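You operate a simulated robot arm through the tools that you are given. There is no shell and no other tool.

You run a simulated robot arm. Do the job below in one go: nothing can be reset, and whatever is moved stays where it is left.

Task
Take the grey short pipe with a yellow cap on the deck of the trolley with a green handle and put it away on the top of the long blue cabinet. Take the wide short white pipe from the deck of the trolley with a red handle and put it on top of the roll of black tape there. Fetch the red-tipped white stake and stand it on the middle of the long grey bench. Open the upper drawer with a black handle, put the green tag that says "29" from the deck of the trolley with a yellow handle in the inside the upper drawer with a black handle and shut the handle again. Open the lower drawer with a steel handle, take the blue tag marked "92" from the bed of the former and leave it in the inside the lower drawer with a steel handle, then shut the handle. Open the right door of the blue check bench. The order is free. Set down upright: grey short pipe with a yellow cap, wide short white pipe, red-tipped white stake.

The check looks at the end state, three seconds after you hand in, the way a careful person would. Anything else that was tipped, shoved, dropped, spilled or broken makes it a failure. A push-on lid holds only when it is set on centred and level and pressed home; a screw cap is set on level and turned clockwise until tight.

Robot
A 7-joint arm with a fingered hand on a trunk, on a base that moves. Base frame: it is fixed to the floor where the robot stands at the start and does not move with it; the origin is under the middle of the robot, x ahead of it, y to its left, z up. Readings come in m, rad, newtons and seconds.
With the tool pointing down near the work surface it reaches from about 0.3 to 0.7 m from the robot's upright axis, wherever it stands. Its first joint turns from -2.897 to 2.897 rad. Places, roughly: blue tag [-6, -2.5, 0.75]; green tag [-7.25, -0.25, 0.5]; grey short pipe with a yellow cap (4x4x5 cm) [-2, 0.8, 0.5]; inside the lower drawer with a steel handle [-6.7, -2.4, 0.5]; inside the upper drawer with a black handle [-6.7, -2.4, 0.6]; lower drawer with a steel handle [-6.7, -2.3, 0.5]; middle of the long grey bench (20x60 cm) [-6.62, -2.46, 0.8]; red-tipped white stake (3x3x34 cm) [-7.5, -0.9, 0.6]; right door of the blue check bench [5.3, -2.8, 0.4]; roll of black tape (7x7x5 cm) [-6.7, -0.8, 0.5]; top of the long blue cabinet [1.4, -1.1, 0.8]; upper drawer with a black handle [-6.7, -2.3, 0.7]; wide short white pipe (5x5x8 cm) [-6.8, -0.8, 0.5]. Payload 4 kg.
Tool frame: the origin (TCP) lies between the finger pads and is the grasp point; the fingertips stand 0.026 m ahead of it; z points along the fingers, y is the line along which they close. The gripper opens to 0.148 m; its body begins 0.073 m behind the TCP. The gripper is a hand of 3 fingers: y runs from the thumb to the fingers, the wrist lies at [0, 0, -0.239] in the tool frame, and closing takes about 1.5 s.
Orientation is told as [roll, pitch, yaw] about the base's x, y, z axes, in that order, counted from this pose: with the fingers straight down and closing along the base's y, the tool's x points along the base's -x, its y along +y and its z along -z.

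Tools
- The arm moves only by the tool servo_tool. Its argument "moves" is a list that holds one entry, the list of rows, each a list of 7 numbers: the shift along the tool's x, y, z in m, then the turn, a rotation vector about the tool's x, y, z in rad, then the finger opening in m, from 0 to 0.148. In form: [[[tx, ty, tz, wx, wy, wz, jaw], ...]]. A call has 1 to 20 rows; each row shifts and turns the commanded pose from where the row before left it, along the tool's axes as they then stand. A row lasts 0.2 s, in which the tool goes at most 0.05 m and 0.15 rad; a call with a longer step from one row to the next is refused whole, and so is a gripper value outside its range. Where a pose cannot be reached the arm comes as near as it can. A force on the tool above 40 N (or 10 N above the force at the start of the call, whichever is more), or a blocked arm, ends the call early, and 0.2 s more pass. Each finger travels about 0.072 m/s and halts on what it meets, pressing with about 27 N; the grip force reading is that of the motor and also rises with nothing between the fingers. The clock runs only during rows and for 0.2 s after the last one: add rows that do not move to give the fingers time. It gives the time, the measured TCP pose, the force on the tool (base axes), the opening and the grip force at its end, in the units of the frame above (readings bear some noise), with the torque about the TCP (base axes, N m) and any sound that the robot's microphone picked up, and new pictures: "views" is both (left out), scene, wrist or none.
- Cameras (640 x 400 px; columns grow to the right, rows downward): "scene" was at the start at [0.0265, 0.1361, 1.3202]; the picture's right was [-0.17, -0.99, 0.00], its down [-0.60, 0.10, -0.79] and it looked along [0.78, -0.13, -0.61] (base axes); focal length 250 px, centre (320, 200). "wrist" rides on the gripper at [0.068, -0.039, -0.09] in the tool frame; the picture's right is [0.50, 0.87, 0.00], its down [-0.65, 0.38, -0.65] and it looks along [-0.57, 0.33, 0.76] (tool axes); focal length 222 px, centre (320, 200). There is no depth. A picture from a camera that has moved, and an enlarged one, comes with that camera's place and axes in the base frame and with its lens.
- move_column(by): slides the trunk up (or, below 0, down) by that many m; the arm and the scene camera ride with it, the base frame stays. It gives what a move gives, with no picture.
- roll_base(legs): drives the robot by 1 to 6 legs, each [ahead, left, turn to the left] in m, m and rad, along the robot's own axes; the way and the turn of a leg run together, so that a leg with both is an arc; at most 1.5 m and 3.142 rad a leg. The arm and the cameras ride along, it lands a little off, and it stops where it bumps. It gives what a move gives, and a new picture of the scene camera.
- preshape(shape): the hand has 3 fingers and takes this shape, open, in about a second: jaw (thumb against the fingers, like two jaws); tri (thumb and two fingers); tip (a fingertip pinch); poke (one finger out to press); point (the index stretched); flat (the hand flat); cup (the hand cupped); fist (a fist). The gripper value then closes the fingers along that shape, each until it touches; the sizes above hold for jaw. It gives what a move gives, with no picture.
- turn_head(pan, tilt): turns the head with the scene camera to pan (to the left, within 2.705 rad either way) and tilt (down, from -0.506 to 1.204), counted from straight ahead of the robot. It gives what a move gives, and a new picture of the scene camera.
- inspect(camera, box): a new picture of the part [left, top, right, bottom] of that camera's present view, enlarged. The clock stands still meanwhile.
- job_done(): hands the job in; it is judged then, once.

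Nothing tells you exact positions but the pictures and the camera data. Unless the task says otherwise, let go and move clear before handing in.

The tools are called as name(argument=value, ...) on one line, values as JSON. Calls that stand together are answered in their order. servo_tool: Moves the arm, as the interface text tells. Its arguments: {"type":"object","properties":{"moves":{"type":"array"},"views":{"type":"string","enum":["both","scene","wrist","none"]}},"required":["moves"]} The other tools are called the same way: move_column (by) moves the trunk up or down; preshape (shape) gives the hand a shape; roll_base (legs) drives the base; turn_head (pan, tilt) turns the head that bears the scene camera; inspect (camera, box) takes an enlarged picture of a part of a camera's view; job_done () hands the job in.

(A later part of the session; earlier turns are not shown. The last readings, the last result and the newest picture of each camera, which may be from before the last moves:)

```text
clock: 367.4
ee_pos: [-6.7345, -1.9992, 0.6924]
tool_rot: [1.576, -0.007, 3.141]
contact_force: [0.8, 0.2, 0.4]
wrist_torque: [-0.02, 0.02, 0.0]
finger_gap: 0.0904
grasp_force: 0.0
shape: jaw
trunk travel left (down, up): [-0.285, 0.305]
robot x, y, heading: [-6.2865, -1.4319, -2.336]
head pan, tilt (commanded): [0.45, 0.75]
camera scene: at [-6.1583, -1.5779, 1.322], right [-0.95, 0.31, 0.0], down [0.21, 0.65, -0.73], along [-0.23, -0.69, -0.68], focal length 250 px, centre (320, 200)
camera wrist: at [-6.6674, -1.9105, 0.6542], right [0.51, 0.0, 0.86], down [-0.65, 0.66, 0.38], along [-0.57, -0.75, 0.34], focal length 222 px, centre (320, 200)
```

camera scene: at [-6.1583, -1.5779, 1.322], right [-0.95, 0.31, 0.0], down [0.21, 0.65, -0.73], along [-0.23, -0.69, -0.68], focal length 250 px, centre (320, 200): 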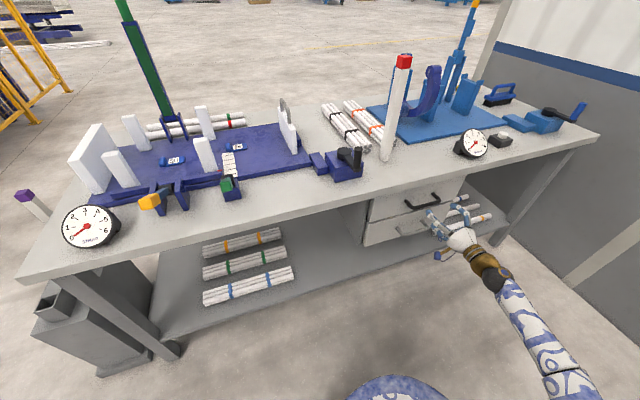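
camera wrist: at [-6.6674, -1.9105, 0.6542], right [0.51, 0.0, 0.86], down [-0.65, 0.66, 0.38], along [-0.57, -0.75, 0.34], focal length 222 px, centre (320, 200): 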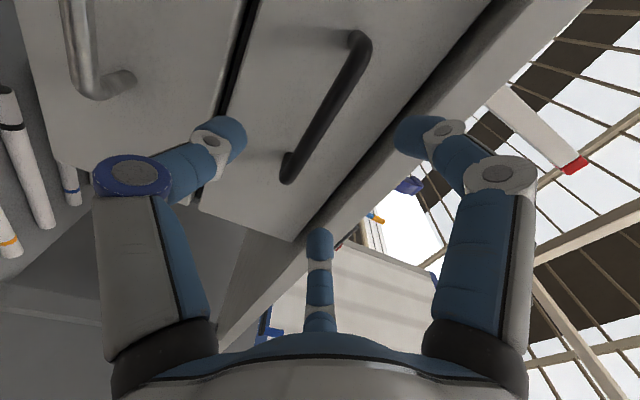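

servo_tool(moves=[[[0.008, -0.005, 0.015, 0, 0, 0, 0.09], [0, 0, 0.015, 0, 0, 0, 0.09], [0, 0, 0.015, 0, 0, 0, 0.08], [0, 0, 0, 0, 0, 0, 0.08]]], views="wrist")

inspect(camera="scene", box=[360, 160, 500, 270])

```text
clock: 368.4
ee_pos: [-6.7263, -2.0446, 0.6873]
tool_rot: [1.575, -0.008, 3.14]
contact_force: [0.2, -0.8, 0.4]
wrist_torque: [-0.02, -0.01, -0.02]
finger_gap: 0.0806
grasp_force: 0.0
shape: jaw
trunk travel left (down, up): [-0.285, 0.305]
robot x, y, heading: [-6.2816, -1.4375, -2.336]
head pan, tilt (commanded): [0.45, 0.75]
camera wrist: at [-6.66, -1.9545, 0.6487], right [0.51, 0.0, 0.86], down [-0.65, 0.66, 0.38], along [-0.57, -0.75, 0.34], focal length 222 px, centre (320, 200)
```

wrist: 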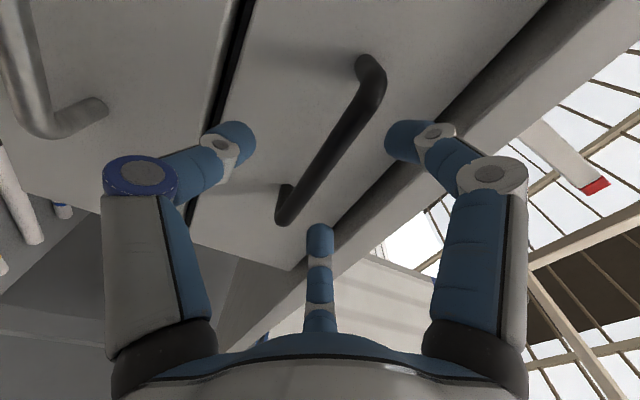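

```text
3.64 times, centred on (430, 215) of scene
camera zoom: at [-6.1583, -1.5779, 1.322], right [-0.95, 0.31, 0.0], down [0.21, 0.65, -0.73], along [-0.23, -0.69, -0.68], focal length 910 px, centre (-80, 146)
```

zoom: 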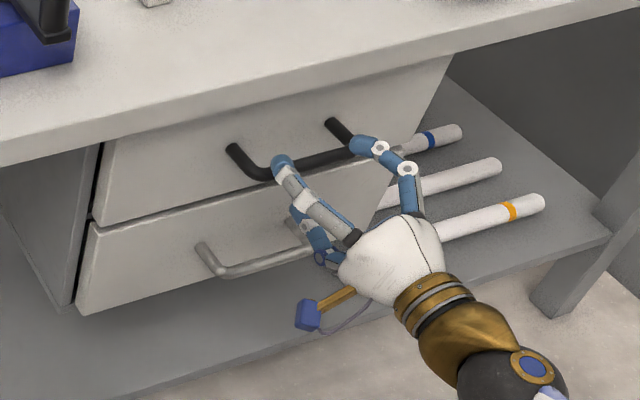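

servo_tool(moves=[[[0, 0, 0.008, 0, 0, 0, 0.08], [0, 0, 0.008, 0, 0, 0, 0.08], [0, 0, 0.004, 0, 0, 0, 0.08], [0, 0, 0, 0, 0, 0, 0.05], [0, 0, 0, 0, 0, 0, 0.02], [0, 0, 0, 0, 0, 0, 0.0], [0, 0, 0, 0, 0, 0, 0.0], [0, 0, 0, 0, 0, 0, 0.0], [0, 0, 0, 0, 0, 0, 0.0], [0, 0, 0, 0, 0, 0, 0.0]]], views="wrist")

inspect(camera="scene", box=[360, 160, 500, 270])

```text
clock: 370.6
ee_pos: [-6.728, -2.064, 0.6873]
tool_rot: [1.576, -0.009, 3.141]
contact_force: [0.0, -0.1, 1.2]
wrist_torque: [0.03, 0.01, 0.0]
finger_gap: 0.0057
grasp_force: 26.9
shape: jaw
trunk travel left (down, up): [-0.285, 0.305]
robot x, y, heading: [-6.281, -1.4378, -2.336]
head pan, tilt (commanded): [0.45, 0.75]
camera wrist: at [-6.6601, -1.9742, 0.6492], right [0.51, 0.0, 0.86], down [-0.65, 0.66, 0.38], along [-0.57, -0.75, 0.34], focal length 222 px, centre (320, 200)
```

wrist: 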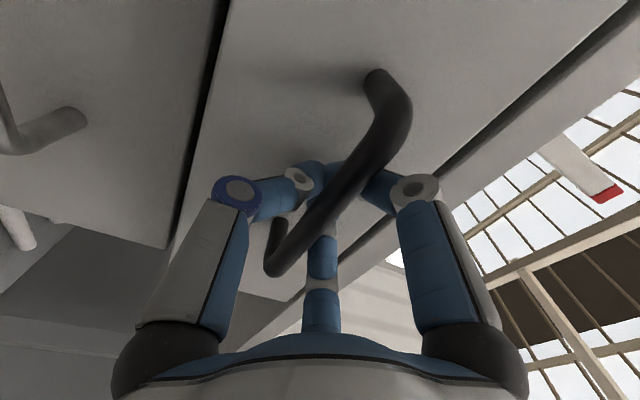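

```text
3.64 times, centred on (430, 215) of scene
camera zoom: at [-6.1583, -1.5779, 1.322], right [-0.95, 0.31, 0.0], down [0.21, 0.65, -0.73], along [-0.23, -0.69, -0.68], focal length 910 px, centre (-80, 146)
```

zoom: 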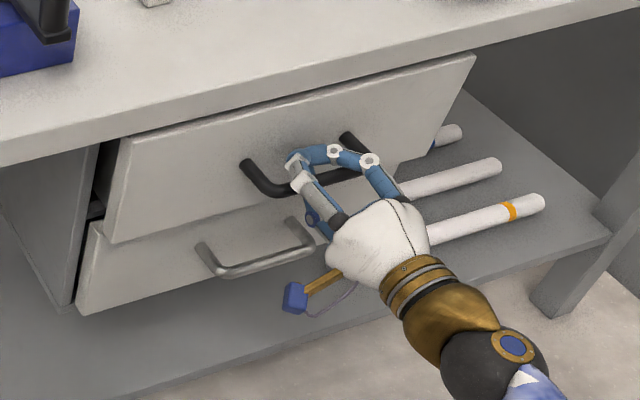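

The hand is hooked on the black handle and the upper drawer has already started to slide. I will pull it straight out.

servo_tool(moves=[[[0, 0, -0.015, 0, 0, 0, 0.0], [0, 0, -0.02, 0, 0, 0, 0.0], [0, 0, -0.02, 0, 0, 0, 0.0], [0, 0, -0.02, 0, 0, 0, 0.0], [0, 0, -0.02, 0, 0, 0, 0.0], [0, 0, -0.02, 0, 0, 0, 0.0], [0, 0, 0, 0, 0, 0, 0.0]]], views="scene")

```text
clock: 372.2
ee_pos: [-6.7265, -1.9493, 0.6872]
tool_rot: [1.576, -0.009, 3.14]
contact_force: [-0.3, 0.1, 0.3]
wrist_torque: [0.0, -0.01, 0.02]
finger_gap: 0.0058
grasp_force: 26.6
shape: jaw
trunk travel left (down, up): [-0.285, 0.305]
robot x, y, heading: [-6.2813, -1.4363, -2.336]
head pan, tilt (commanded): [0.45, 0.75]
camera scene: at [-6.1582, -1.5778, 1.322], right [-0.95, 0.31, 0.0], down [0.21, 0.65, -0.73], along [-0.23, -0.69, -0.68], focal length 250 px, centre (320, 200)
```

scene: 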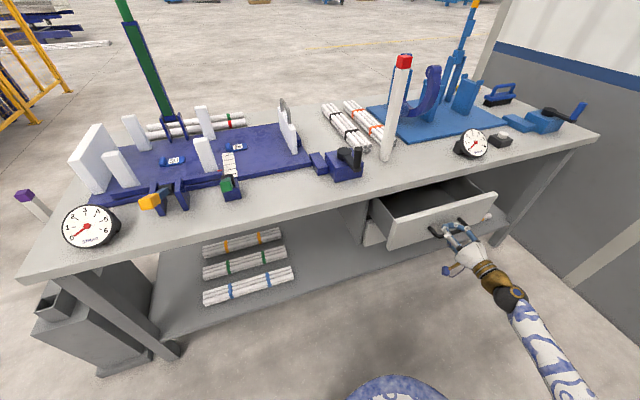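

servo_tool(moves=[[[0, 0, -0.02, 0, 0, 0, 0.0], [0, 0, -0.02, 0, 0, 0, 0.0], [0, 0, -0.02, 0, 0, 0, 0.0], [0, 0, -0.02, 0, 0, 0, 0.0], [0, 0, -0.02, 0, 0, 0, 0.0], [0, 0, -0.01, 0, 0, 0, 0.0], [0, 0, 0, 0, 0, 0, 0.0]]], views="scene")

```text
clock: 373.8
ee_pos: [-6.7273, -1.8382, 0.686]
tool_rot: [1.576, -0.008, 3.14]
contact_force: [-0.9, 0.6, 2.2]
wrist_torque: [0.02, -0.02, -0.03]
finger_gap: 0.0055
grasp_force: 27.2
shape: jaw
trunk travel left (down, up): [-0.285, 0.305]
robot x, y, heading: [-6.2839, -1.4354, -2.34]
head pan, tilt (commanded): [0.45, 0.75]
camera scene: at [-6.1581, -1.5775, 1.322], right [-0.95, 0.31, 0.0], down [0.21, 0.65, -0.73], along [-0.23, -0.7, -0.68], focal length 250 px, centre (320, 200)
```

scene: 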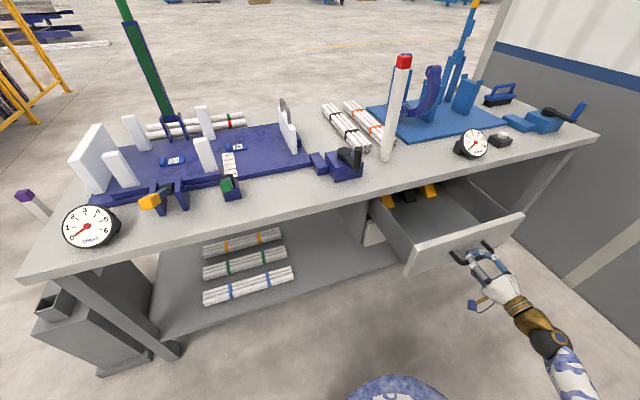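

The upper drawer is open about 0.23 m, with free space toward its front. I will release the handle and back off.

servo_tool(moves=[[[0, 0, 0, 0, 0, 0, 0.05], [0, 0, 0, 0, 0, 0, 0.09], [0, 0, 0, 0, 0, 0, 0.1], [0, 0, 0, 0, 0, 0, 0.1], [0, 0, 0, 0, 0, 0, 0.1], [0, 0, 0, 0, 0, 0, 0.1]]], views="wrist")

```text
clock: 375.2
ee_pos: [-6.7268, -1.8404, 0.6845]
tool_rot: [1.577, -0.009, 3.141]
contact_force: [0.8, -0.6, -0.2]
wrist_torque: [0.01, 0.0, 0.01]
finger_gap: 0.0996
grasp_force: 0.0
shape: jaw
trunk travel left (down, up): [-0.285, 0.305]
robot x, y, heading: [-6.2853, -1.4329, -2.335]
head pan, tilt (commanded): [0.45, 0.75]
camera wrist: at [-6.6599, -1.7488, 0.6476], right [0.51, 0.0, 0.86], down [-0.65, 0.66, 0.38], along [-0.56, -0.75, 0.34], focal length 222 px, centre (320, 200)
```

wrist: 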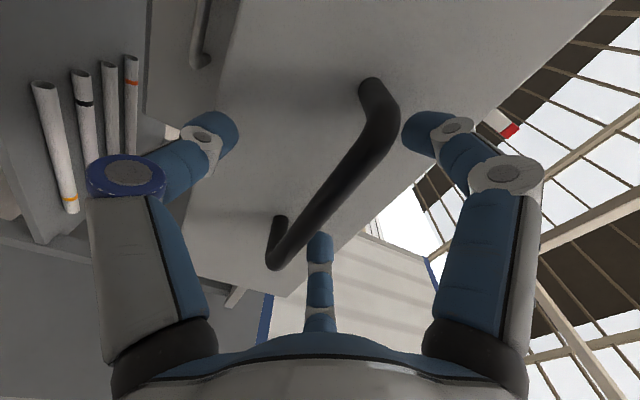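

servo_tool(moves=[[[0, 0, -0.025, 0, 0, 0, 0.1], [0, 0, -0.025, 0, 0, 0, 0.1], [0, 0, -0.025, 0, 0, 0, 0.1], [0, 0, -0.025, 0, 0, 0, 0.1], [0, 0, 0, 0.1428, 0, 0, 0.1], [0, 0, 0, 0.1428, 0, 0, 0.1], [0, 0, 0, 0.1428, 0, 0, 0.1], [0, 0, 0, 0.1428, 0, 0, 0.1], [0, 0, 0, 0.1428, 0, 0, 0.1], [0, 0, 0, 0.1428, 0, 0, 0.1], [0, 0, 0, 0.1428, 0, 0, 0.1], [0, 0, 0, 0.1428, 0, 0, 0.1], [0, 0, 0, 0.1428, 0, 0, 0.1], [0, 0, 0, 0.1428, 0, 0, 0.1], [0, 0, 0, 0.1428, 0, 0, 0.1], [0, 0, 0, 0, 0, 0, 0.1]]], views="scene")

```text
clock: 378.6
ee_pos: [-6.7256, -1.7397, 0.6856]
tool_rot: [0.004, -0.009, 3.138]
contact_force: [-0.8, -0.1, 0.1]
wrist_torque: [0.01, -0.01, -0.01]
finger_gap: 0.0997
grasp_force: 0.0
shape: jaw
trunk travel left (down, up): [-0.285, 0.305]
robot x, y, heading: [-6.2822, -1.4353, -2.334]
head pan, tilt (commanded): [0.45, 0.75]
camera scene: at [-6.1582, -1.578, 1.322], right [-0.95, 0.31, 0.0], down [0.21, 0.65, -0.73], along [-0.23, -0.69, -0.68], focal length 250 px, centre (320, 200)
```

scene: 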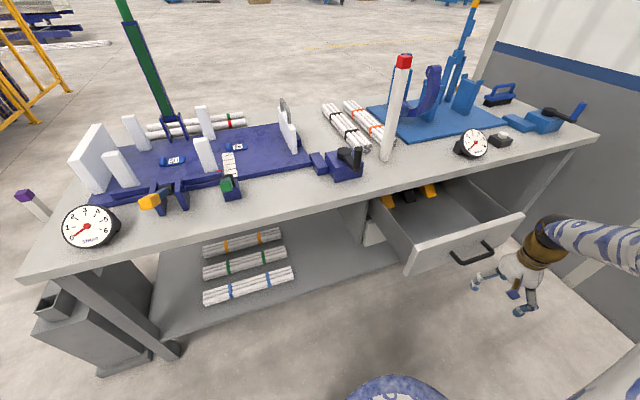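

The drawer stays open. Next I fetch the green tag "29" from the yellow-handled trolley, so I will fold the arm and drive round to that trolley's free side.

servo_tool(moves=[[[0.0185, -0.0128, -0.025, 0, 0, 0, 0.1], [0.0185, -0.0128, -0.025, 0, 0, 0, 0.1], [0.0185, -0.0128, -0.025, 0, 0, 0, 0.1], [0.0185, -0.0128, -0.025, 0, 0, 0, 0.1], [0.0185, -0.0128, -0.025, 0, 0, 0, 0.1], [0.0185, -0.0128, -0.025, 0, 0, 0, 0.1], [0.0185, -0.0128, -0.025, 0, 0, 0, 0.1], [0.0185, -0.0128, -0.025, 0, 0, 0, 0.1], [0, 0, 0, 0, 0, -0.131, 0.1], [0, 0, 0, 0, 0, -0.131, 0.1], [0, 0, 0, 0, 0, -0.131, 0.1], [0, 0, 0, 0, 0, -0.131, 0.1], [0, 0, 0, 0, 0, -0.131, 0.1], [0, 0, 0, 0, 0, -0.131, 0.1], [0, 0, 0, 0, 0, 0, 0.1]]], views="none")

roll_base(legs=[[-0.5, 0.184, 0], [-0.657, -0.63, 0], [-0.657, -0.63, 0], [0, 0, 0.764]])

turn_head(pan=-0.9, tilt=0.5)

```text
clock: 381.8
ee_pos: [-6.5765, -1.6356, 0.8844]
tool_rot: [-0.002, -0.008, -2.354]
contact_force: [0.6, 0.0, 0.1]
wrist_torque: [0.0, 0.01, 0.01]
finger_gap: 0.0999
grasp_force: 0.0
shape: jaw
trunk travel left (down, up): [-0.285, 0.305]
robot x, y, heading: [-6.282, -1.4361, -2.339]
head pan, tilt (commanded): [0.45, 0.75]
```

```text
clock: 395.7
ee_pos: [-5.8844, 0.2845, 0.884]
tool_rot: [-0.001, -0.008, -1.579]
contact_force: [-0.7, -0.4, -0.4]
wrist_torque: [0.02, 0.02, -0.03]
finger_gap: 0.0995
grasp_force: 0.0
shape: jaw
trunk travel left (down, up): [-0.285, 0.305]
robot x, y, heading: [-5.8142, 0.6334, -1.561]
head pan, tilt (commanded): [0.45, 0.75]
camera scene: at [-5.6269, 0.6191, 1.322], right [-0.9, -0.45, 0.0], down [-0.3, 0.61, -0.73], along [0.33, -0.65, -0.68], focal length 250 px, centre (320, 200)
```

scene: 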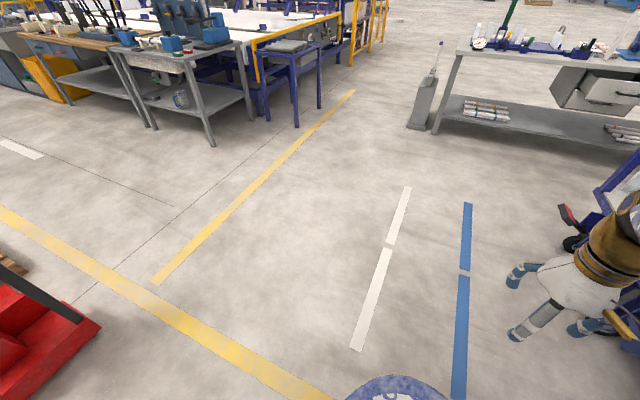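

```text
clock: 397.2
ee_pos: [-5.8842, 0.2836, 0.8845]
tool_rot: [-0.001, -0.007, -1.58]
contact_force: [0.6, 0.5, 0.2]
wrist_torque: [-0.03, 0.01, -0.01]
finger_gap: 0.0995
grasp_force: 0.1
shape: jaw
trunk travel left (down, up): [-0.285, 0.305]
robot x, y, heading: [-5.8182, 0.6304, -1.562]
head pan, tilt (commanded): [-0.901, 0.499]
camera scene: at [-5.7344, 0.636, 1.344], right [-0.63, 0.78, 0.0], down [0.37, 0.3, -0.88], along [-0.68, -0.55, -0.48], focal length 250 px, centre (320, 200)
```

scene: 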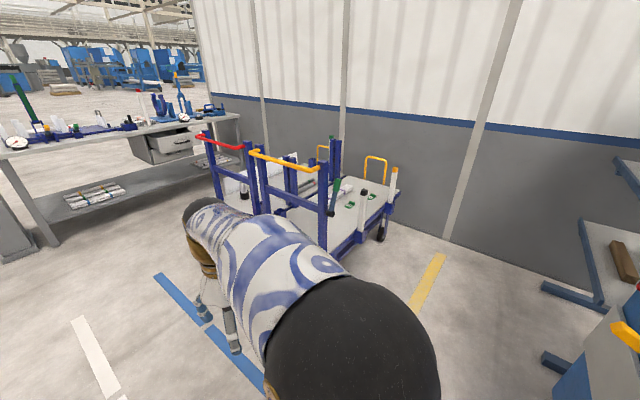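

roll_base(legs=[[0, -1.25, 0]])

turn_head(pan=0.3, tilt=0.75)

```text
clock: 403.6
ee_pos: [-7.146, 0.277, 0.8838]
tool_rot: [-0.002, -0.01, -1.586]
contact_force: [0.4, 0.1, 0.4]
wrist_torque: [0.0, 0.03, -0.01]
finger_gap: 0.0995
grasp_force: 0.0
shape: jaw
trunk travel left (down, up): [-0.285, 0.305]
robot x, y, heading: [-7.0706, 0.6206, -1.563]
head pan, tilt (commanded): [-0.901, 0.499]
camera scene: at [-6.9926, 0.6267, 1.344], right [-0.62, 0.78, 0.0], down [0.37, 0.3, -0.88], along [-0.69, -0.55, -0.48], focal length 250 px, centre (320, 200)
```

scene: 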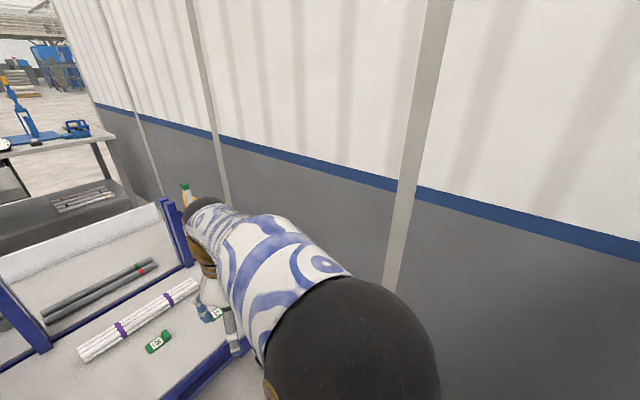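

```text
clock: 405.0
ee_pos: [-7.1451, 0.2761, 0.8843]
tool_rot: [-0.002, -0.009, -1.586]
contact_force: [-0.3, 1.1, 0.2]
wrist_torque: [-0.01, -0.03, -0.01]
finger_gap: 0.0999
grasp_force: 0.0
shape: jaw
trunk travel left (down, up): [-0.285, 0.305]
robot x, y, heading: [-7.0727, 0.6214, -1.572]
head pan, tilt (commanded): [0.3, 0.75]
camera scene: at [-6.8968, 0.6043, 1.322], right [-0.95, -0.3, 0.0], down [-0.2, 0.65, -0.73], along [0.22, -0.7, -0.68], focal length 250 px, centre (320, 200)
```

scene: 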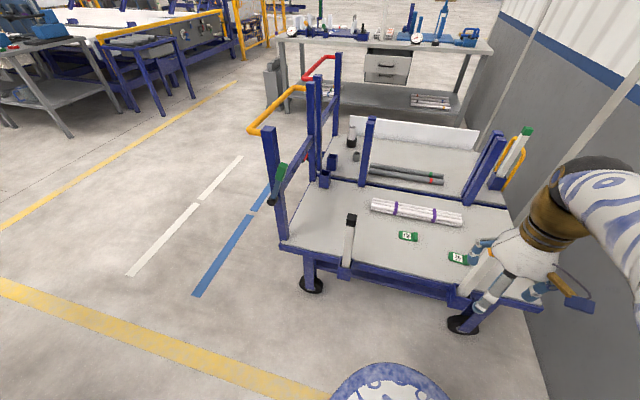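

inspect(camera="scene", box=[330, 0, 470, 120])

inspect(camera="scene", box=[390, 225, 480, 275])

```text
3.33 times, centred on (400, 60) of scene
camera zoom: at [-6.8968, 0.6043, 1.322], right [-0.95, -0.3, 0.0], down [-0.2, 0.65, -0.73], along [0.22, -0.7, -0.68], focal length 834 px, centre (53, 667)
```

zoom: 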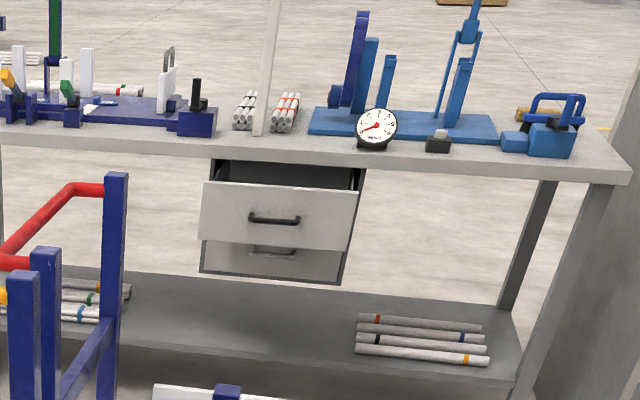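

```text
7.11 times, centred on (435, 250) of scene
camera zoom: at [-6.8968, 0.6043, 1.322], right [-0.95, -0.3, 0.0], down [-0.2, 0.65, -0.73], along [0.22, -0.7, -0.68], focal length 1780 px, centre (-498, -156)
```

zoom: 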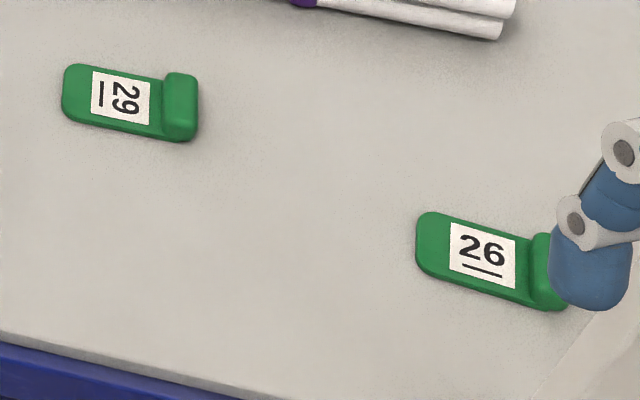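

inspect(camera="scene", box=[396, 230, 422, 247])

```text
16.00 times, centred on (409, 238) of scene
camera zoom: at [-6.8968, 0.6043, 1.322], right [-0.95, -0.3, 0.0], down [-0.2, 0.65, -0.73], along [0.22, -0.7, -0.68], focal length 4004 px, centre (-1104, -416)
```

zoom: 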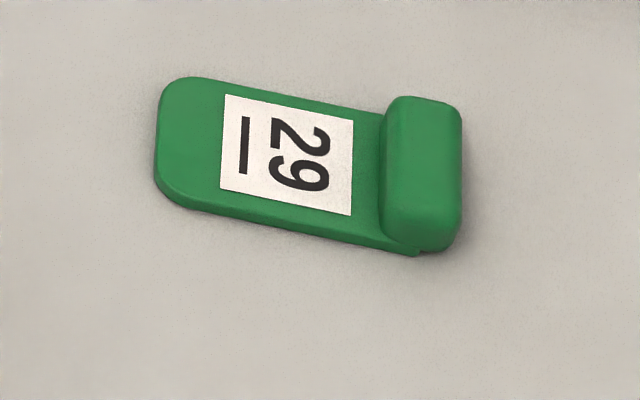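

The left green tag reads "29" (underlined) and the right one "26". The "29" tag lies at about (-7.05, -0.175), with its raised knob on the -x end. I will raise the trunk and move in, reaching between the two side stakes.

move_column(by=0.22)

roll_base(legs=[[0.2, 0.05, 0]])

servo_tool(moves=[[[0, 0, 0, 0, 0, 0.131, 0.1], [0, 0, 0, 0, 0, 0.131, 0.1], [0, 0, 0, 0, 0, 0.131, 0.1], [0, 0, 0, 0, 0, 0.131, 0.1], [0, 0, 0, 0, 0, 0.131, 0.1], [0, 0, 0, 0, 0, 0.131, 0.1], [0, 0, 0, 0, 0, 0.131, 0.1], [0, 0, 0, 0, 0, 0.131, 0.1], [0, 0, 0, 0, 0, 0.131, 0.1], [0, 0, 0, 0, 0, 0.131, 0.1], [0, 0, 0, 0, 0, 0.131, 0.1], [0, 0, 0, 0, 0, 0.131, 0.1], [0, 0, 0, 0, 0, 0, 0.1]]])

```text
clock: 407.3
ee_pos: [-7.1457, 0.2766, 1.1038]
tool_rot: [-0.002, -0.008, -1.587]
contact_force: [0.6, -0.9, -0.2]
wrist_torque: [0.02, -0.02, 0.0]
finger_gap: 0.0997
grasp_force: 0.1
shape: jaw
trunk travel left (down, up): [-0.505, 0.085]
robot x, y, heading: [-7.0745, 0.6219, -1.566]
head pan, tilt (commanded): [0.3, 0.75]
```

```text
clock: 408.9
ee_pos: [-7.0958, 0.0801, 1.1047]
tool_rot: [-0.002, -0.006, -1.588]
contact_force: [-0.4, -0.1, -0.2]
wrist_torque: [0.0, 0.01, -0.03]
finger_gap: 0.0998
grasp_force: 0.1
shape: jaw
trunk travel left (down, up): [-0.505, 0.085]
robot x, y, heading: [-7.0226, 0.4247, -1.572]
head pan, tilt (commanded): [0.3, 0.75]
camera scene: at [-6.8464, 0.4066, 1.542], right [-0.95, -0.3, 0.0], down [-0.2, 0.65, -0.73], along [0.22, -0.7, -0.68], focal length 250 px, centre (320, 200)
```

scene: 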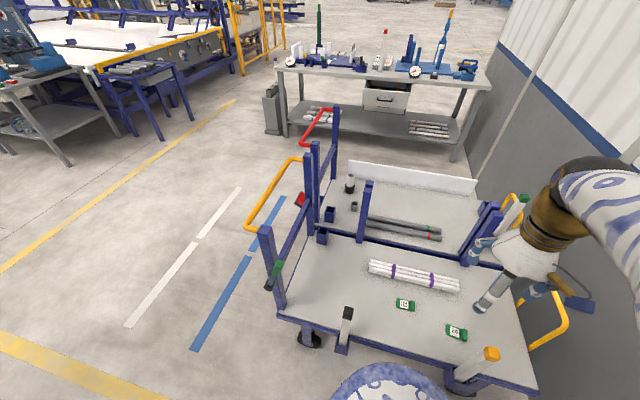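

```text
clock: 411.7
ee_pos: [-7.0954, 0.0799, 1.1048]
tool_rot: [0.008, -0.001, 3.118]
contact_force: [-0.4, -0.7, -0.5]
wrist_torque: [0.04, 0.0, -0.01]
finger_gap: 0.0999
grasp_force: 0.0
shape: jaw
trunk travel left (down, up): [-0.505, 0.085]
robot x, y, heading: [-7.0256, 0.4259, -1.569]
head pan, tilt (commanded): [0.3, 0.75]
camera scene: at [-6.8465, 0.4071, 1.542], right [-0.95, -0.3, 0.0], down [-0.2, 0.65, -0.73], along [0.22, -0.7, -0.68], focal length 250 px, centre (320, 200)
camera wrist: at [-7.0274, 0.1186, 1.1957], right [0.48, -0.88, 0.01], down [-0.66, -0.36, 0.66], along [-0.57, -0.32, -0.75], focal length 222 px, centre (320, 200)
```

scene: 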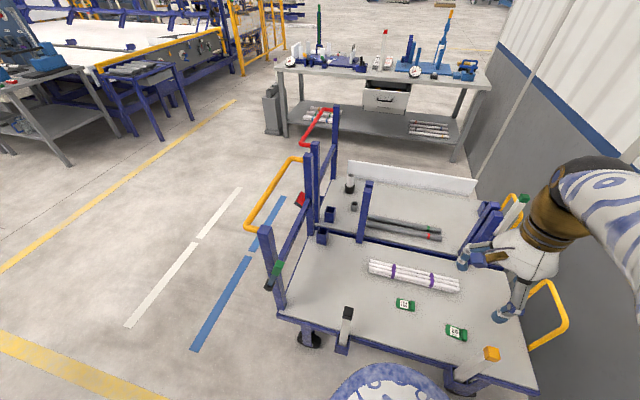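
wrist: 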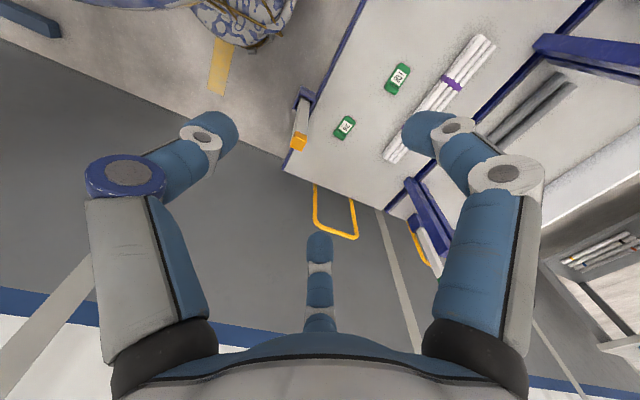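

inspect(camera="scene", box=[395, 296, 415, 312])

inspect(camera="scene", box=[444, 322, 470, 342])

inspect(camera="wrist", box=[330, 55, 420, 145])

```text
16.00 times, centred on (405, 304) of scene
camera zoom: at [-6.8465, 0.4071, 1.542], right [-0.95, -0.3, 0.0], down [-0.2, 0.65, -0.73], along [0.22, -0.7, -0.68], focal length 4004 px, centre (-1040, -1464)
```

zoom: 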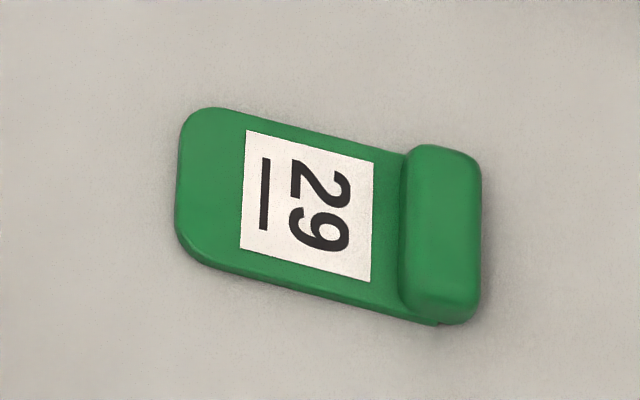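

```text
16.00 times, centred on (457, 332) of scene
camera zoom: at [-6.8465, 0.4071, 1.542], right [-0.95, -0.3, 0.0], down [-0.2, 0.65, -0.73], along [0.22, -0.7, -0.68], focal length 4004 px, centre (-1872, -1912)
```

zoom: 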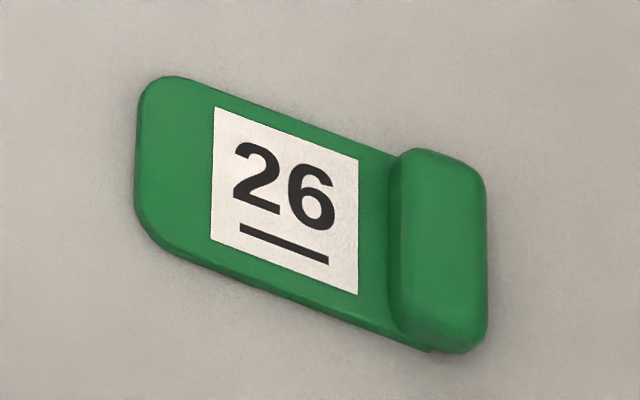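

```text
4.44 times, centred on (375, 100) of wrist
camera zoom: at [-7.0274, 0.1186, 1.1957], right [0.48, -0.88, 0.01], down [-0.66, -0.36, 0.66], along [-0.57, -0.32, -0.75], focal length 987 px, centre (76, 644)
```

zoom: 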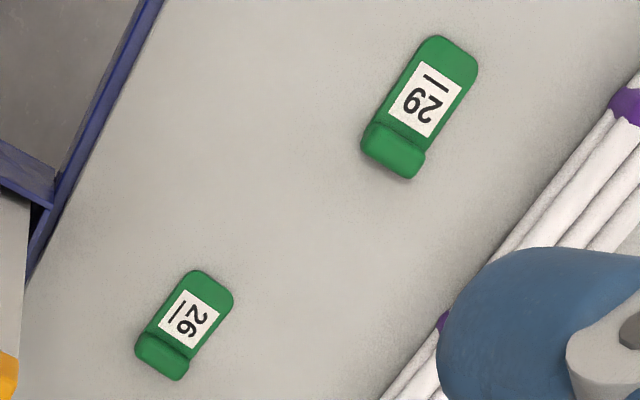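

The tag "29" is confirmed, its knob near (-7.09, -0.168). I will move over the knob and descend part way.

servo_tool(moves=[[[0.0011, 0.031, 0, 0, 0, 0, 0.1], [0.0011, 0.031, 0, 0, 0, 0, 0.1], [0.0011, 0.031, 0, 0, 0, 0, 0.1], [0.0011, 0.031, 0, 0, 0, 0, 0.1], [0.0011, 0.031, 0, 0, 0, 0, 0.1], [0.0011, 0.031, 0, 0, 0, 0, 0.1], [0.0011, 0.031, 0, 0, 0, 0, 0.1], [0.0011, 0.031, 0, 0, 0, 0, 0.1], [0, 0, 0.04, 0, 0, 0, 0.1], [0, 0, 0.04, 0, 0, 0, 0.1], [0, 0, 0.04, 0, 0, 0, 0.1], [0, 0, 0.04, 0, 0, 0, 0.1], [0, 0, 0.04, 0, 0, 0, 0.1], [0, 0, 0.04, 0, 0, 0, 0.1], [0, 0, 0.04, 0, 0, 0, 0.1], [0, 0, 0.04, 0, 0, 0, 0.1], [0, 0, 0.04, 0, 0, 0, 0.1], [0, 0, 0, 0, 0, 0, 0.1]]])

```text
clock: 415.5
ee_pos: [-7.0955, -0.1731, 0.745]
tool_rot: [0.008, -0.003, 3.121]
contact_force: [-0.2, 0.2, 0.0]
wrist_torque: [-0.02, -0.01, -0.01]
finger_gap: 0.0997
grasp_force: 0.1
shape: jaw
trunk travel left (down, up): [-0.505, 0.085]
robot x, y, heading: [-7.0222, 0.4248, -1.57]
head pan, tilt (commanded): [0.3, 0.75]
camera scene: at [-6.8466, 0.4067, 1.542], right [-0.95, -0.3, 0.0], down [-0.2, 0.65, -0.73], along [0.22, -0.7, -0.68], focal length 250 px, centre (320, 200)
camera wrist: at [-7.0262, -0.1344, 0.8367], right [0.48, -0.88, 0.01], down [-0.66, -0.36, 0.66], along [-0.57, -0.32, -0.75], focal length 222 px, centre (320, 200)
```

scene: 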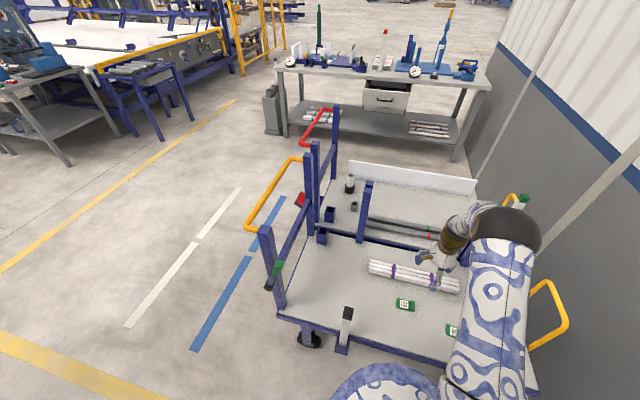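
wrist: 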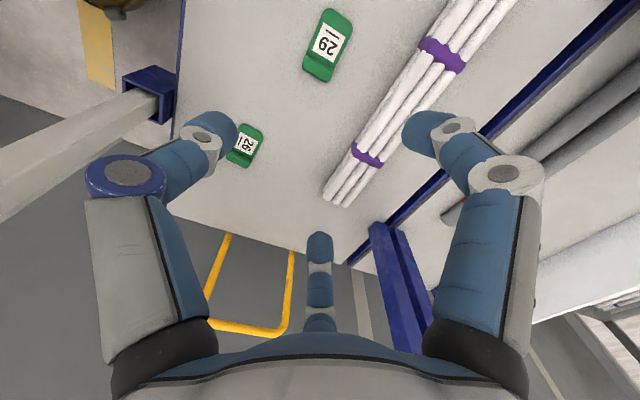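

servo_tool(moves=[[[0.009, -0.004, 0.035, 0, 0, 0, 0.09], [0, 0, 0.035, 0, 0, 0, 0.085], [0, 0, 0.035, 0, 0, 0, 0.085], [0, 0, 0.035, 0, 0, 0, 0.085], [0, 0, 0, 0, 0, 0, 0.085]]], views="wrist")

```text
clock: 416.7
ee_pos: [-7.085, -0.1709, 0.6062]
tool_rot: [0.008, -0.002, 3.12]
contact_force: [0.3, 0.5, -0.6]
wrist_torque: [-0.01, -0.01, 0.01]
finger_gap: 0.0857
grasp_force: 0.0
shape: jaw
trunk travel left (down, up): [-0.505, 0.085]
robot x, y, heading: [-7.0264, 0.4241, -1.57]
head pan, tilt (commanded): [0.3, 0.75]
camera wrist: at [-7.016, -0.1322, 0.6965], right [0.48, -0.88, 0.01], down [-0.66, -0.36, 0.66], along [-0.57, -0.32, -0.75], focal length 222 px, centre (320, 200)
```

wrist: 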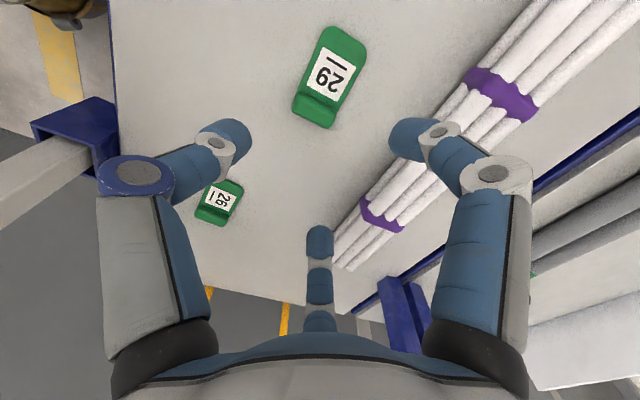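

servo_tool(moves=[[[-0.001, -0.001, 0.03, 0, 0, 0, 0.085], [0, 0, 0.03, 0, 0, 0, 0.085], [0, 0, 0.025, 0, 0, 0, 0.085], [0, 0, 0.02, 0, 0, 0, 0.085], [0, 0, 0, 0, 0, 0, 0.085]]], views="wrist")

```text
clock: 417.9
ee_pos: [-7.0841, -0.1704, 0.4999]
tool_rot: [0.009, -0.001, 3.119]
contact_force: [-0.3, 0.2, 0.7]
wrist_torque: [-0.02, 0.0, 0.0]
finger_gap: 0.0856
grasp_force: 0.0
shape: jaw
trunk travel left (down, up): [-0.505, 0.085]
robot x, y, heading: [-7.0195, 0.4252, -1.575]
head pan, tilt (commanded): [0.3, 0.75]
camera wrist: at [-7.0153, -0.1321, 0.5915], right [0.48, -0.88, 0.01], down [-0.66, -0.36, 0.66], along [-0.57, -0.32, -0.75], focal length 222 px, centre (320, 200)
```

wrist: 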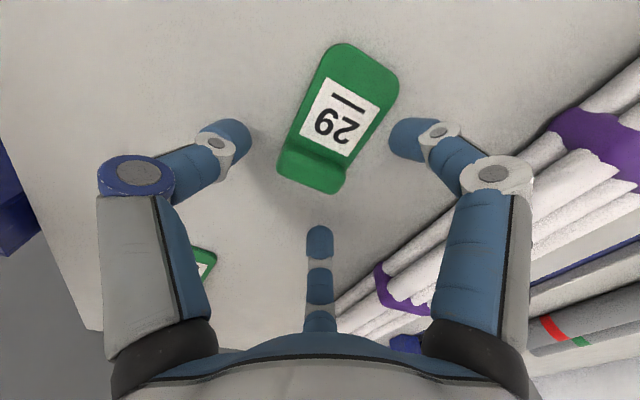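

servo_tool(moves=[[[-0.001, -0.003, 0.008, 0, 0, 0, 0.085], [0, 0, 0.006, 0, 0, 0, 0.085], [0, 0, 0, 0, 0, 0, 0.085]]], views="wrist")

```text
clock: 418.7
ee_pos: [-7.0847, -0.1686, 0.4862]
tool_rot: [0.012, -0.002, 3.121]
contact_force: [0.3, -0.6, 1.8]
wrist_torque: [-0.03, -0.07, -0.03]
finger_gap: 0.0855
grasp_force: 0.0
shape: jaw
trunk travel left (down, up): [-0.505, 0.085]
robot x, y, heading: [-7.0214, 0.4253, -1.567]
head pan, tilt (commanded): [0.3, 0.75]
camera wrist: at [-7.0168, -0.1286, 0.5784], right [0.48, -0.88, 0.01], down [-0.66, -0.36, 0.66], along [-0.57, -0.32, -0.75], focal length 222 px, centre (320, 200)
```

wrist: 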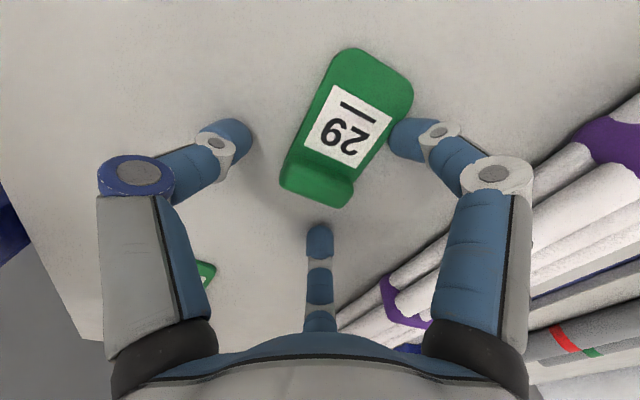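

The right fingertip would meet the plate from this angle. I will rise, turn the hand back so that two fingers close on the tag's side edges and the thumb on the knob's outer face, then go down again.

servo_tool(moves=[[[0, 0, -0.02, 0, 0, 0, 0.1], [0, 0, -0.03, 0, 0, 0, 0.1], [0, 0, -0.03, 0, 0, 0, 0.1], [0, 0, 0, 0, 0, -0.131, 0.1], [0, 0, 0, 0, 0, -0.131, 0.1], [0, 0, 0, 0, 0, -0.131, 0.1], [0, 0, 0, 0, 0, -0.131, 0.1], [0, 0, 0, 0, 0, -0.131, 0.1], [0, 0, 0, 0, 0, -0.131, 0.1], [0, 0, 0, 0, 0, -0.131, 0.1], [0, 0, 0, 0, 0, -0.131, 0.1], [0, 0, 0, 0, 0, -0.131, 0.1], [0, 0, 0, 0, 0, -0.131, 0.1], [0, 0, 0, 0, 0, -0.131, 0.1], [0, 0, 0, 0, 0, -0.131, 0.1], [0, 0, 0, 0, 0, 0, 0.1]]], views="wrist")

```text
clock: 422.1
ee_pos: [-7.0856, -0.1662, 0.5675]
tool_rot: [-0.002, -0.01, -1.587]
contact_force: [-0.3, 0.2, -0.1]
wrist_torque: [0.0, 0.02, -0.01]
finger_gap: 0.0996
grasp_force: 0.1
shape: jaw
trunk travel left (down, up): [-0.505, 0.085]
robot x, y, heading: [-7.0246, 0.4244, -1.571]
head pan, tilt (commanded): [0.3, 0.75]
camera wrist: at [-7.1245, -0.0962, 0.6582], right [0.87, 0.49, -0.01], down [0.37, -0.66, 0.66], along [0.32, -0.58, -0.75], focal length 222 px, centre (320, 200)
```

wrist: 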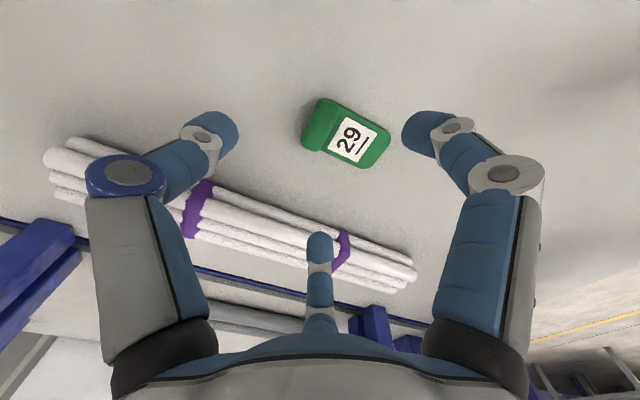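

The tag now lines up with the hand: knob toward the thumb, plate between the two fingers. I will descend around it.

servo_tool(moves=[[[-0.002, 0.007, 0.02, 0, 0, 0, 0.1], [0, 0, 0.025, 0, 0, 0, 0.1], [0, 0, 0.025, 0, 0, 0, 0.1], [0, 0, 0.01, 0, 0, 0, 0.1], [0, 0, 0, 0, 0, 0, 0.1]]], views="wrist")

```text
clock: 423.3
ee_pos: [-7.0789, -0.1683, 0.4865]
tool_rot: [-0.002, -0.009, -1.587]
contact_force: [-0.8, -0.4, 1.8]
wrist_torque: [0.04, -0.01, 0.01]
finger_gap: 0.0999
grasp_force: 0.0
shape: jaw
trunk travel left (down, up): [-0.505, 0.085]
robot x, y, heading: [-7.0206, 0.4246, -1.572]
head pan, tilt (commanded): [0.3, 0.75]
camera wrist: at [-7.1177, -0.0994, 0.5787], right [0.88, 0.48, -0.01], down [0.37, -0.66, 0.66], along [0.31, -0.58, -0.75], focal length 222 px, centre (320, 200)
```

wrist: 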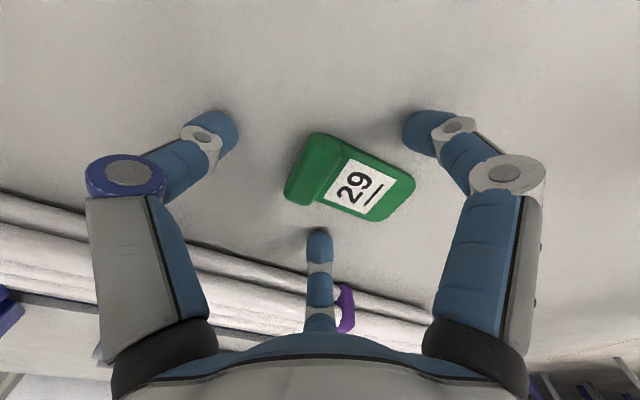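

servo_tool(moves=[[[0, 0, 0.004, 0, 0, 0, 0.1], [0, 0, 0.003, 0, 0, 0, 0.1], [0, 0, 0, 0, 0, 0, 0.1]]], views="none")

```text
clock: 423.9
ee_pos: [-7.0814, -0.1714, 0.4862]
tool_rot: [-0.002, -0.02, -1.591]
contact_force: [-0.6, 0.4, 26.5]
wrist_torque: [0.94, -0.7, 0.09]
finger_gap: 0.0992
grasp_force: 0.0
shape: jaw
trunk travel left (down, up): [-0.505, 0.085]
robot x, y, heading: [-7.0243, 0.4307, -1.567]
head pan, tilt (commanded): [0.3, 0.75]
stopped in row 3: the force on the tool passed its limit at 42 N (the readings are from after the stop); the commanded pose is now the measured one
```

The fingertips touched the deck, so it is at about z≈0.46. I will rise 5 mm and close on the tag.

servo_tool(moves=[[[0, 0, -0.005, 0, 0, 0, 0.1], [0, 0, 0, 0, 0, 0, 0.08], [0, 0, 0, 0, 0, 0, 0.06], [0, 0, 0, 0, 0, 0, 0.04], [0, 0, 0, 0, 0, 0, 0.02], [0, 0, 0, 0, 0, 0, 0.01], [0, 0, 0, 0, 0, 0, 0.01], [0, 0, 0, 0, 0, 0, 0.01], [0, 0, 0, 0, 0, 0, 0.01]]], views="wrist")

```text
clock: 425.9
ee_pos: [-7.0805, -0.1721, 0.4876]
tool_rot: [-0.001, -0.014, -1.592]
contact_force: [-2.1, 0.1, 7.6]
wrist_torque: [-0.09, -0.36, -0.05]
finger_gap: 0.0357
grasp_force: 26.5
shape: jaw
trunk travel left (down, up): [-0.505, 0.085]
robot x, y, heading: [-7.0245, 0.4307, -1.57]
head pan, tilt (commanded): [0.3, 0.75]
camera wrist: at [-7.1181, -0.1018, 0.5791], right [0.88, 0.48, -0.01], down [0.37, -0.65, 0.66], along [0.31, -0.58, -0.75], focal length 222 px, centre (320, 200)
```

wrist: 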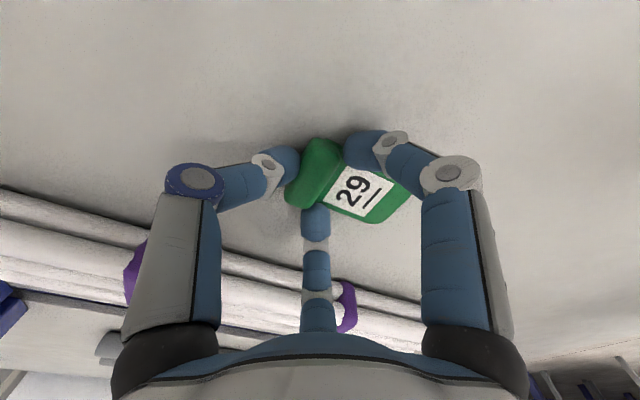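

The tag is gripped on three sides. I will lift it a little and check.

servo_tool(moves=[[[0, 0, -0.01, 0, 0, 0, 0.01], [0, 0, -0.02, 0, 0, 0, 0.01], [0, 0, -0.03, 0, 0, 0, 0.01], [0, 0, -0.03, 0, 0, 0, 0.01], [0, 0, -0.03, 0, 0, 0, 0.01], [0, 0, 0, 0, 0, 0, 0.01]]], views="wrist")

```text
clock: 427.3
ee_pos: [-7.0794, -0.1684, 0.608]
tool_rot: [-0.003, -0.013, -1.592]
contact_force: [0.0, 1.2, 0.3]
wrist_torque: [0.02, 0.02, -0.02]
finger_gap: 0.0348
grasp_force: 26.6
shape: jaw
trunk travel left (down, up): [-0.505, 0.085]
robot x, y, heading: [-7.0233, 0.4271, -1.569]
head pan, tilt (commanded): [0.3, 0.75]
camera wrist: at [-7.1169, -0.0992, 0.6984], right [0.88, 0.48, -0.01], down [0.37, -0.65, 0.66], along [0.31, -0.58, -0.75], focal length 222 px, centre (320, 200)
```

wrist: 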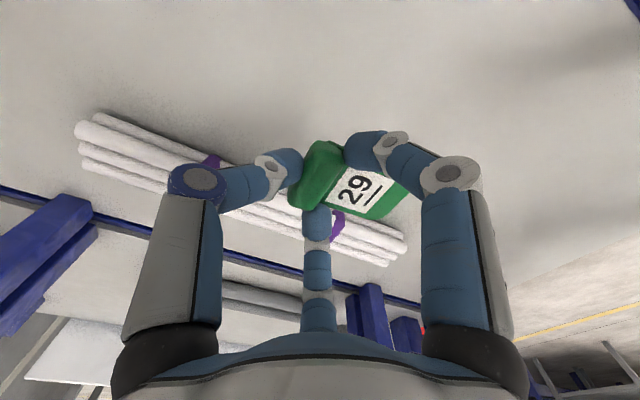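

The tag is held. I will lift it well above the trolley's posts, draw in and drive back to the drawer.

servo_tool(moves=[[[0, 0, -0.04, 0, 0, 0, 0.01], [0, 0, -0.04, 0, 0, 0, 0.01], [0, 0, -0.04, 0, 0, 0, 0.01], [0, 0, -0.04, 0, 0, 0, 0.01], [0, 0, -0.04, 0, 0, 0, 0.01], [0, 0, -0.04, 0, 0, 0, 0.01], [0, 0, -0.04, 0, 0, 0, 0.01], [0, 0, -0.04, 0, 0, 0, 0.01], [0, 0, -0.04, 0, 0, 0, 0.01], [0, 0, -0.04, 0, 0, 0, 0.01], [0, 0, -0.04, 0, 0, 0, 0.01], [0.03, -0.005, 0, 0, 0, 0, 0.01], [0.03, -0.005, 0, 0, 0, 0, 0.01], [0.03, -0.005, 0, 0, 0, 0, 0.01], [0.03, -0.005, 0, 0, 0, 0, 0.01], [0.03, -0.005, 0, 0, 0, 0, 0.01], [0.03, 0, 0, 0, 0, 0, 0.01], [0.03, 0, 0, 0, 0, 0, 0.01], [0.03, 0, 0, 0, 0, 0, 0.01], [0, 0, 0, 0, 0, 0, 0.01]]], views="wrist")

roll_base(legs=[[-0.2, 0, 0], [0, 1.25, 0], [0, 0, -0.764], [0.657, 0.63, 0], [0.657, 0.63, 0]])

```text
clock: 431.5
ee_pos: [-7.0991, 0.0771, 1.0459]
tool_rot: [-0.001, -0.014, -1.59]
contact_force: [0.6, 1.0, -0.7]
wrist_torque: [0.03, 0.02, -0.01]
finger_gap: 0.0348
grasp_force: 27.7
shape: jaw
trunk travel left (down, up): [-0.505, 0.085]
robot x, y, heading: [-7.0216, 0.4259, -1.57]
head pan, tilt (commanded): [0.3, 0.75]
camera wrist: at [-7.137, 0.1466, 1.1361], right [0.88, 0.48, -0.01], down [0.37, -0.65, 0.66], along [0.31, -0.58, -0.75], focal length 222 px, centre (320, 200)
```

wrist: 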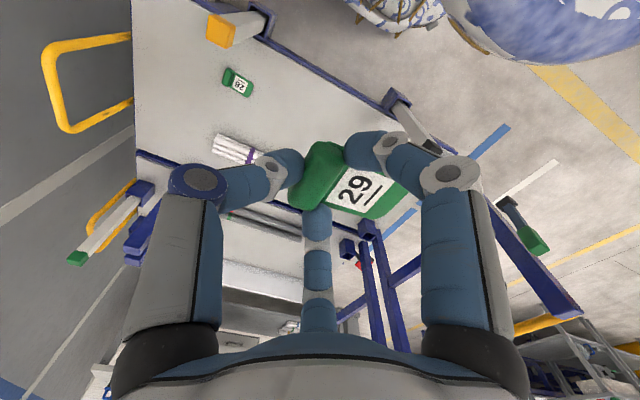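

```text
clock: 449.8
ee_pos: [-6.1165, -1.3887, 1.0457]
tool_rot: [-0.002, -0.014, -2.388]
contact_force: [0.0, -1.0, -0.4]
wrist_torque: [-0.01, 0.0, -0.01]
finger_gap: 0.0347
grasp_force: 27.4
shape: jaw
trunk travel left (down, up): [-0.505, 0.085]
robot x, y, heading: [-5.8191, -1.1997, -2.368]
head pan, tilt (commanded): [0.3, 0.75]
camera scene: at [-5.7038, -1.3378, 1.542], right [-0.88, 0.47, 0.0], down [0.32, 0.6, -0.73], along [-0.35, -0.64, -0.68], focal length 250 px, centre (320, 200)
```

scene: 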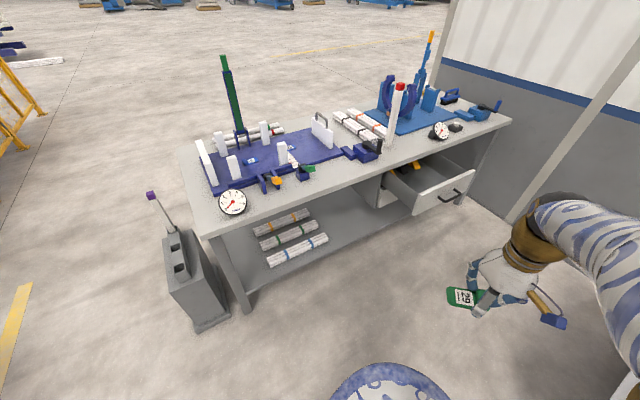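

The drawer is still open and the stake stands. I will drive up to the drawer with the tag.

roll_base(legs=[[0.62, -0.26, 0.3]])

turn_head(pan=0.25, tilt=0.95)

```text
clock: 453.5
ee_pos: [-6.6241, -1.814, 1.0464]
tool_rot: [-0.001, -0.013, -2.08]
contact_force: [-0.4, 0.2, -0.8]
wrist_torque: [0.03, -0.01, 0.03]
finger_gap: 0.0348
grasp_force: 27.4
shape: jaw
trunk travel left (down, up): [-0.505, 0.085]
robot x, y, heading: [-6.3938, -1.5385, -2.061]
head pan, tilt (commanded): [0.3, 0.75]
camera scene: at [-6.2457, -1.6407, 1.542], right [-0.98, 0.19, 0.0], down [0.13, 0.67, -0.73], along [-0.14, -0.72, -0.68], focal length 250 px, centre (320, 200)
```

scene: 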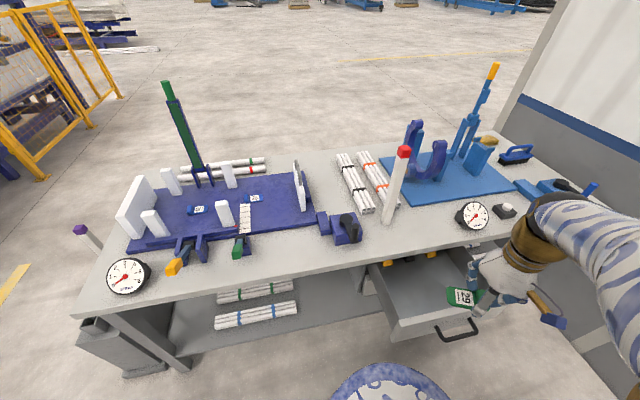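

```text
clock: 454.3
ee_pos: [-6.6237, -1.8136, 1.0451]
tool_rot: [-0.001, -0.014, -2.08]
contact_force: [-0.5, 0.2, -0.5]
wrist_torque: [-0.02, -0.04, 0.0]
finger_gap: 0.035
grasp_force: 27.6
shape: jaw
trunk travel left (down, up): [-0.505, 0.085]
robot x, y, heading: [-6.3918, -1.5395, -2.061]
head pan, tilt (commanded): [0.25, 0.949]
camera scene: at [-6.2472, -1.6299, 1.5265], right [-0.97, 0.24, 0.0], down [0.19, 0.79, -0.58], along [-0.14, -0.57, -0.81], focal length 250 px, centre (320, 200)
```

scene: 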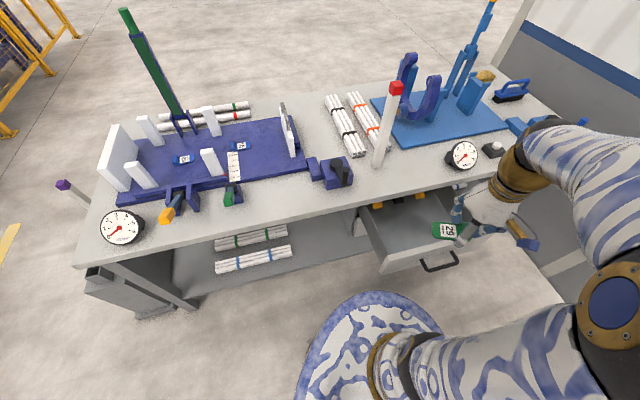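

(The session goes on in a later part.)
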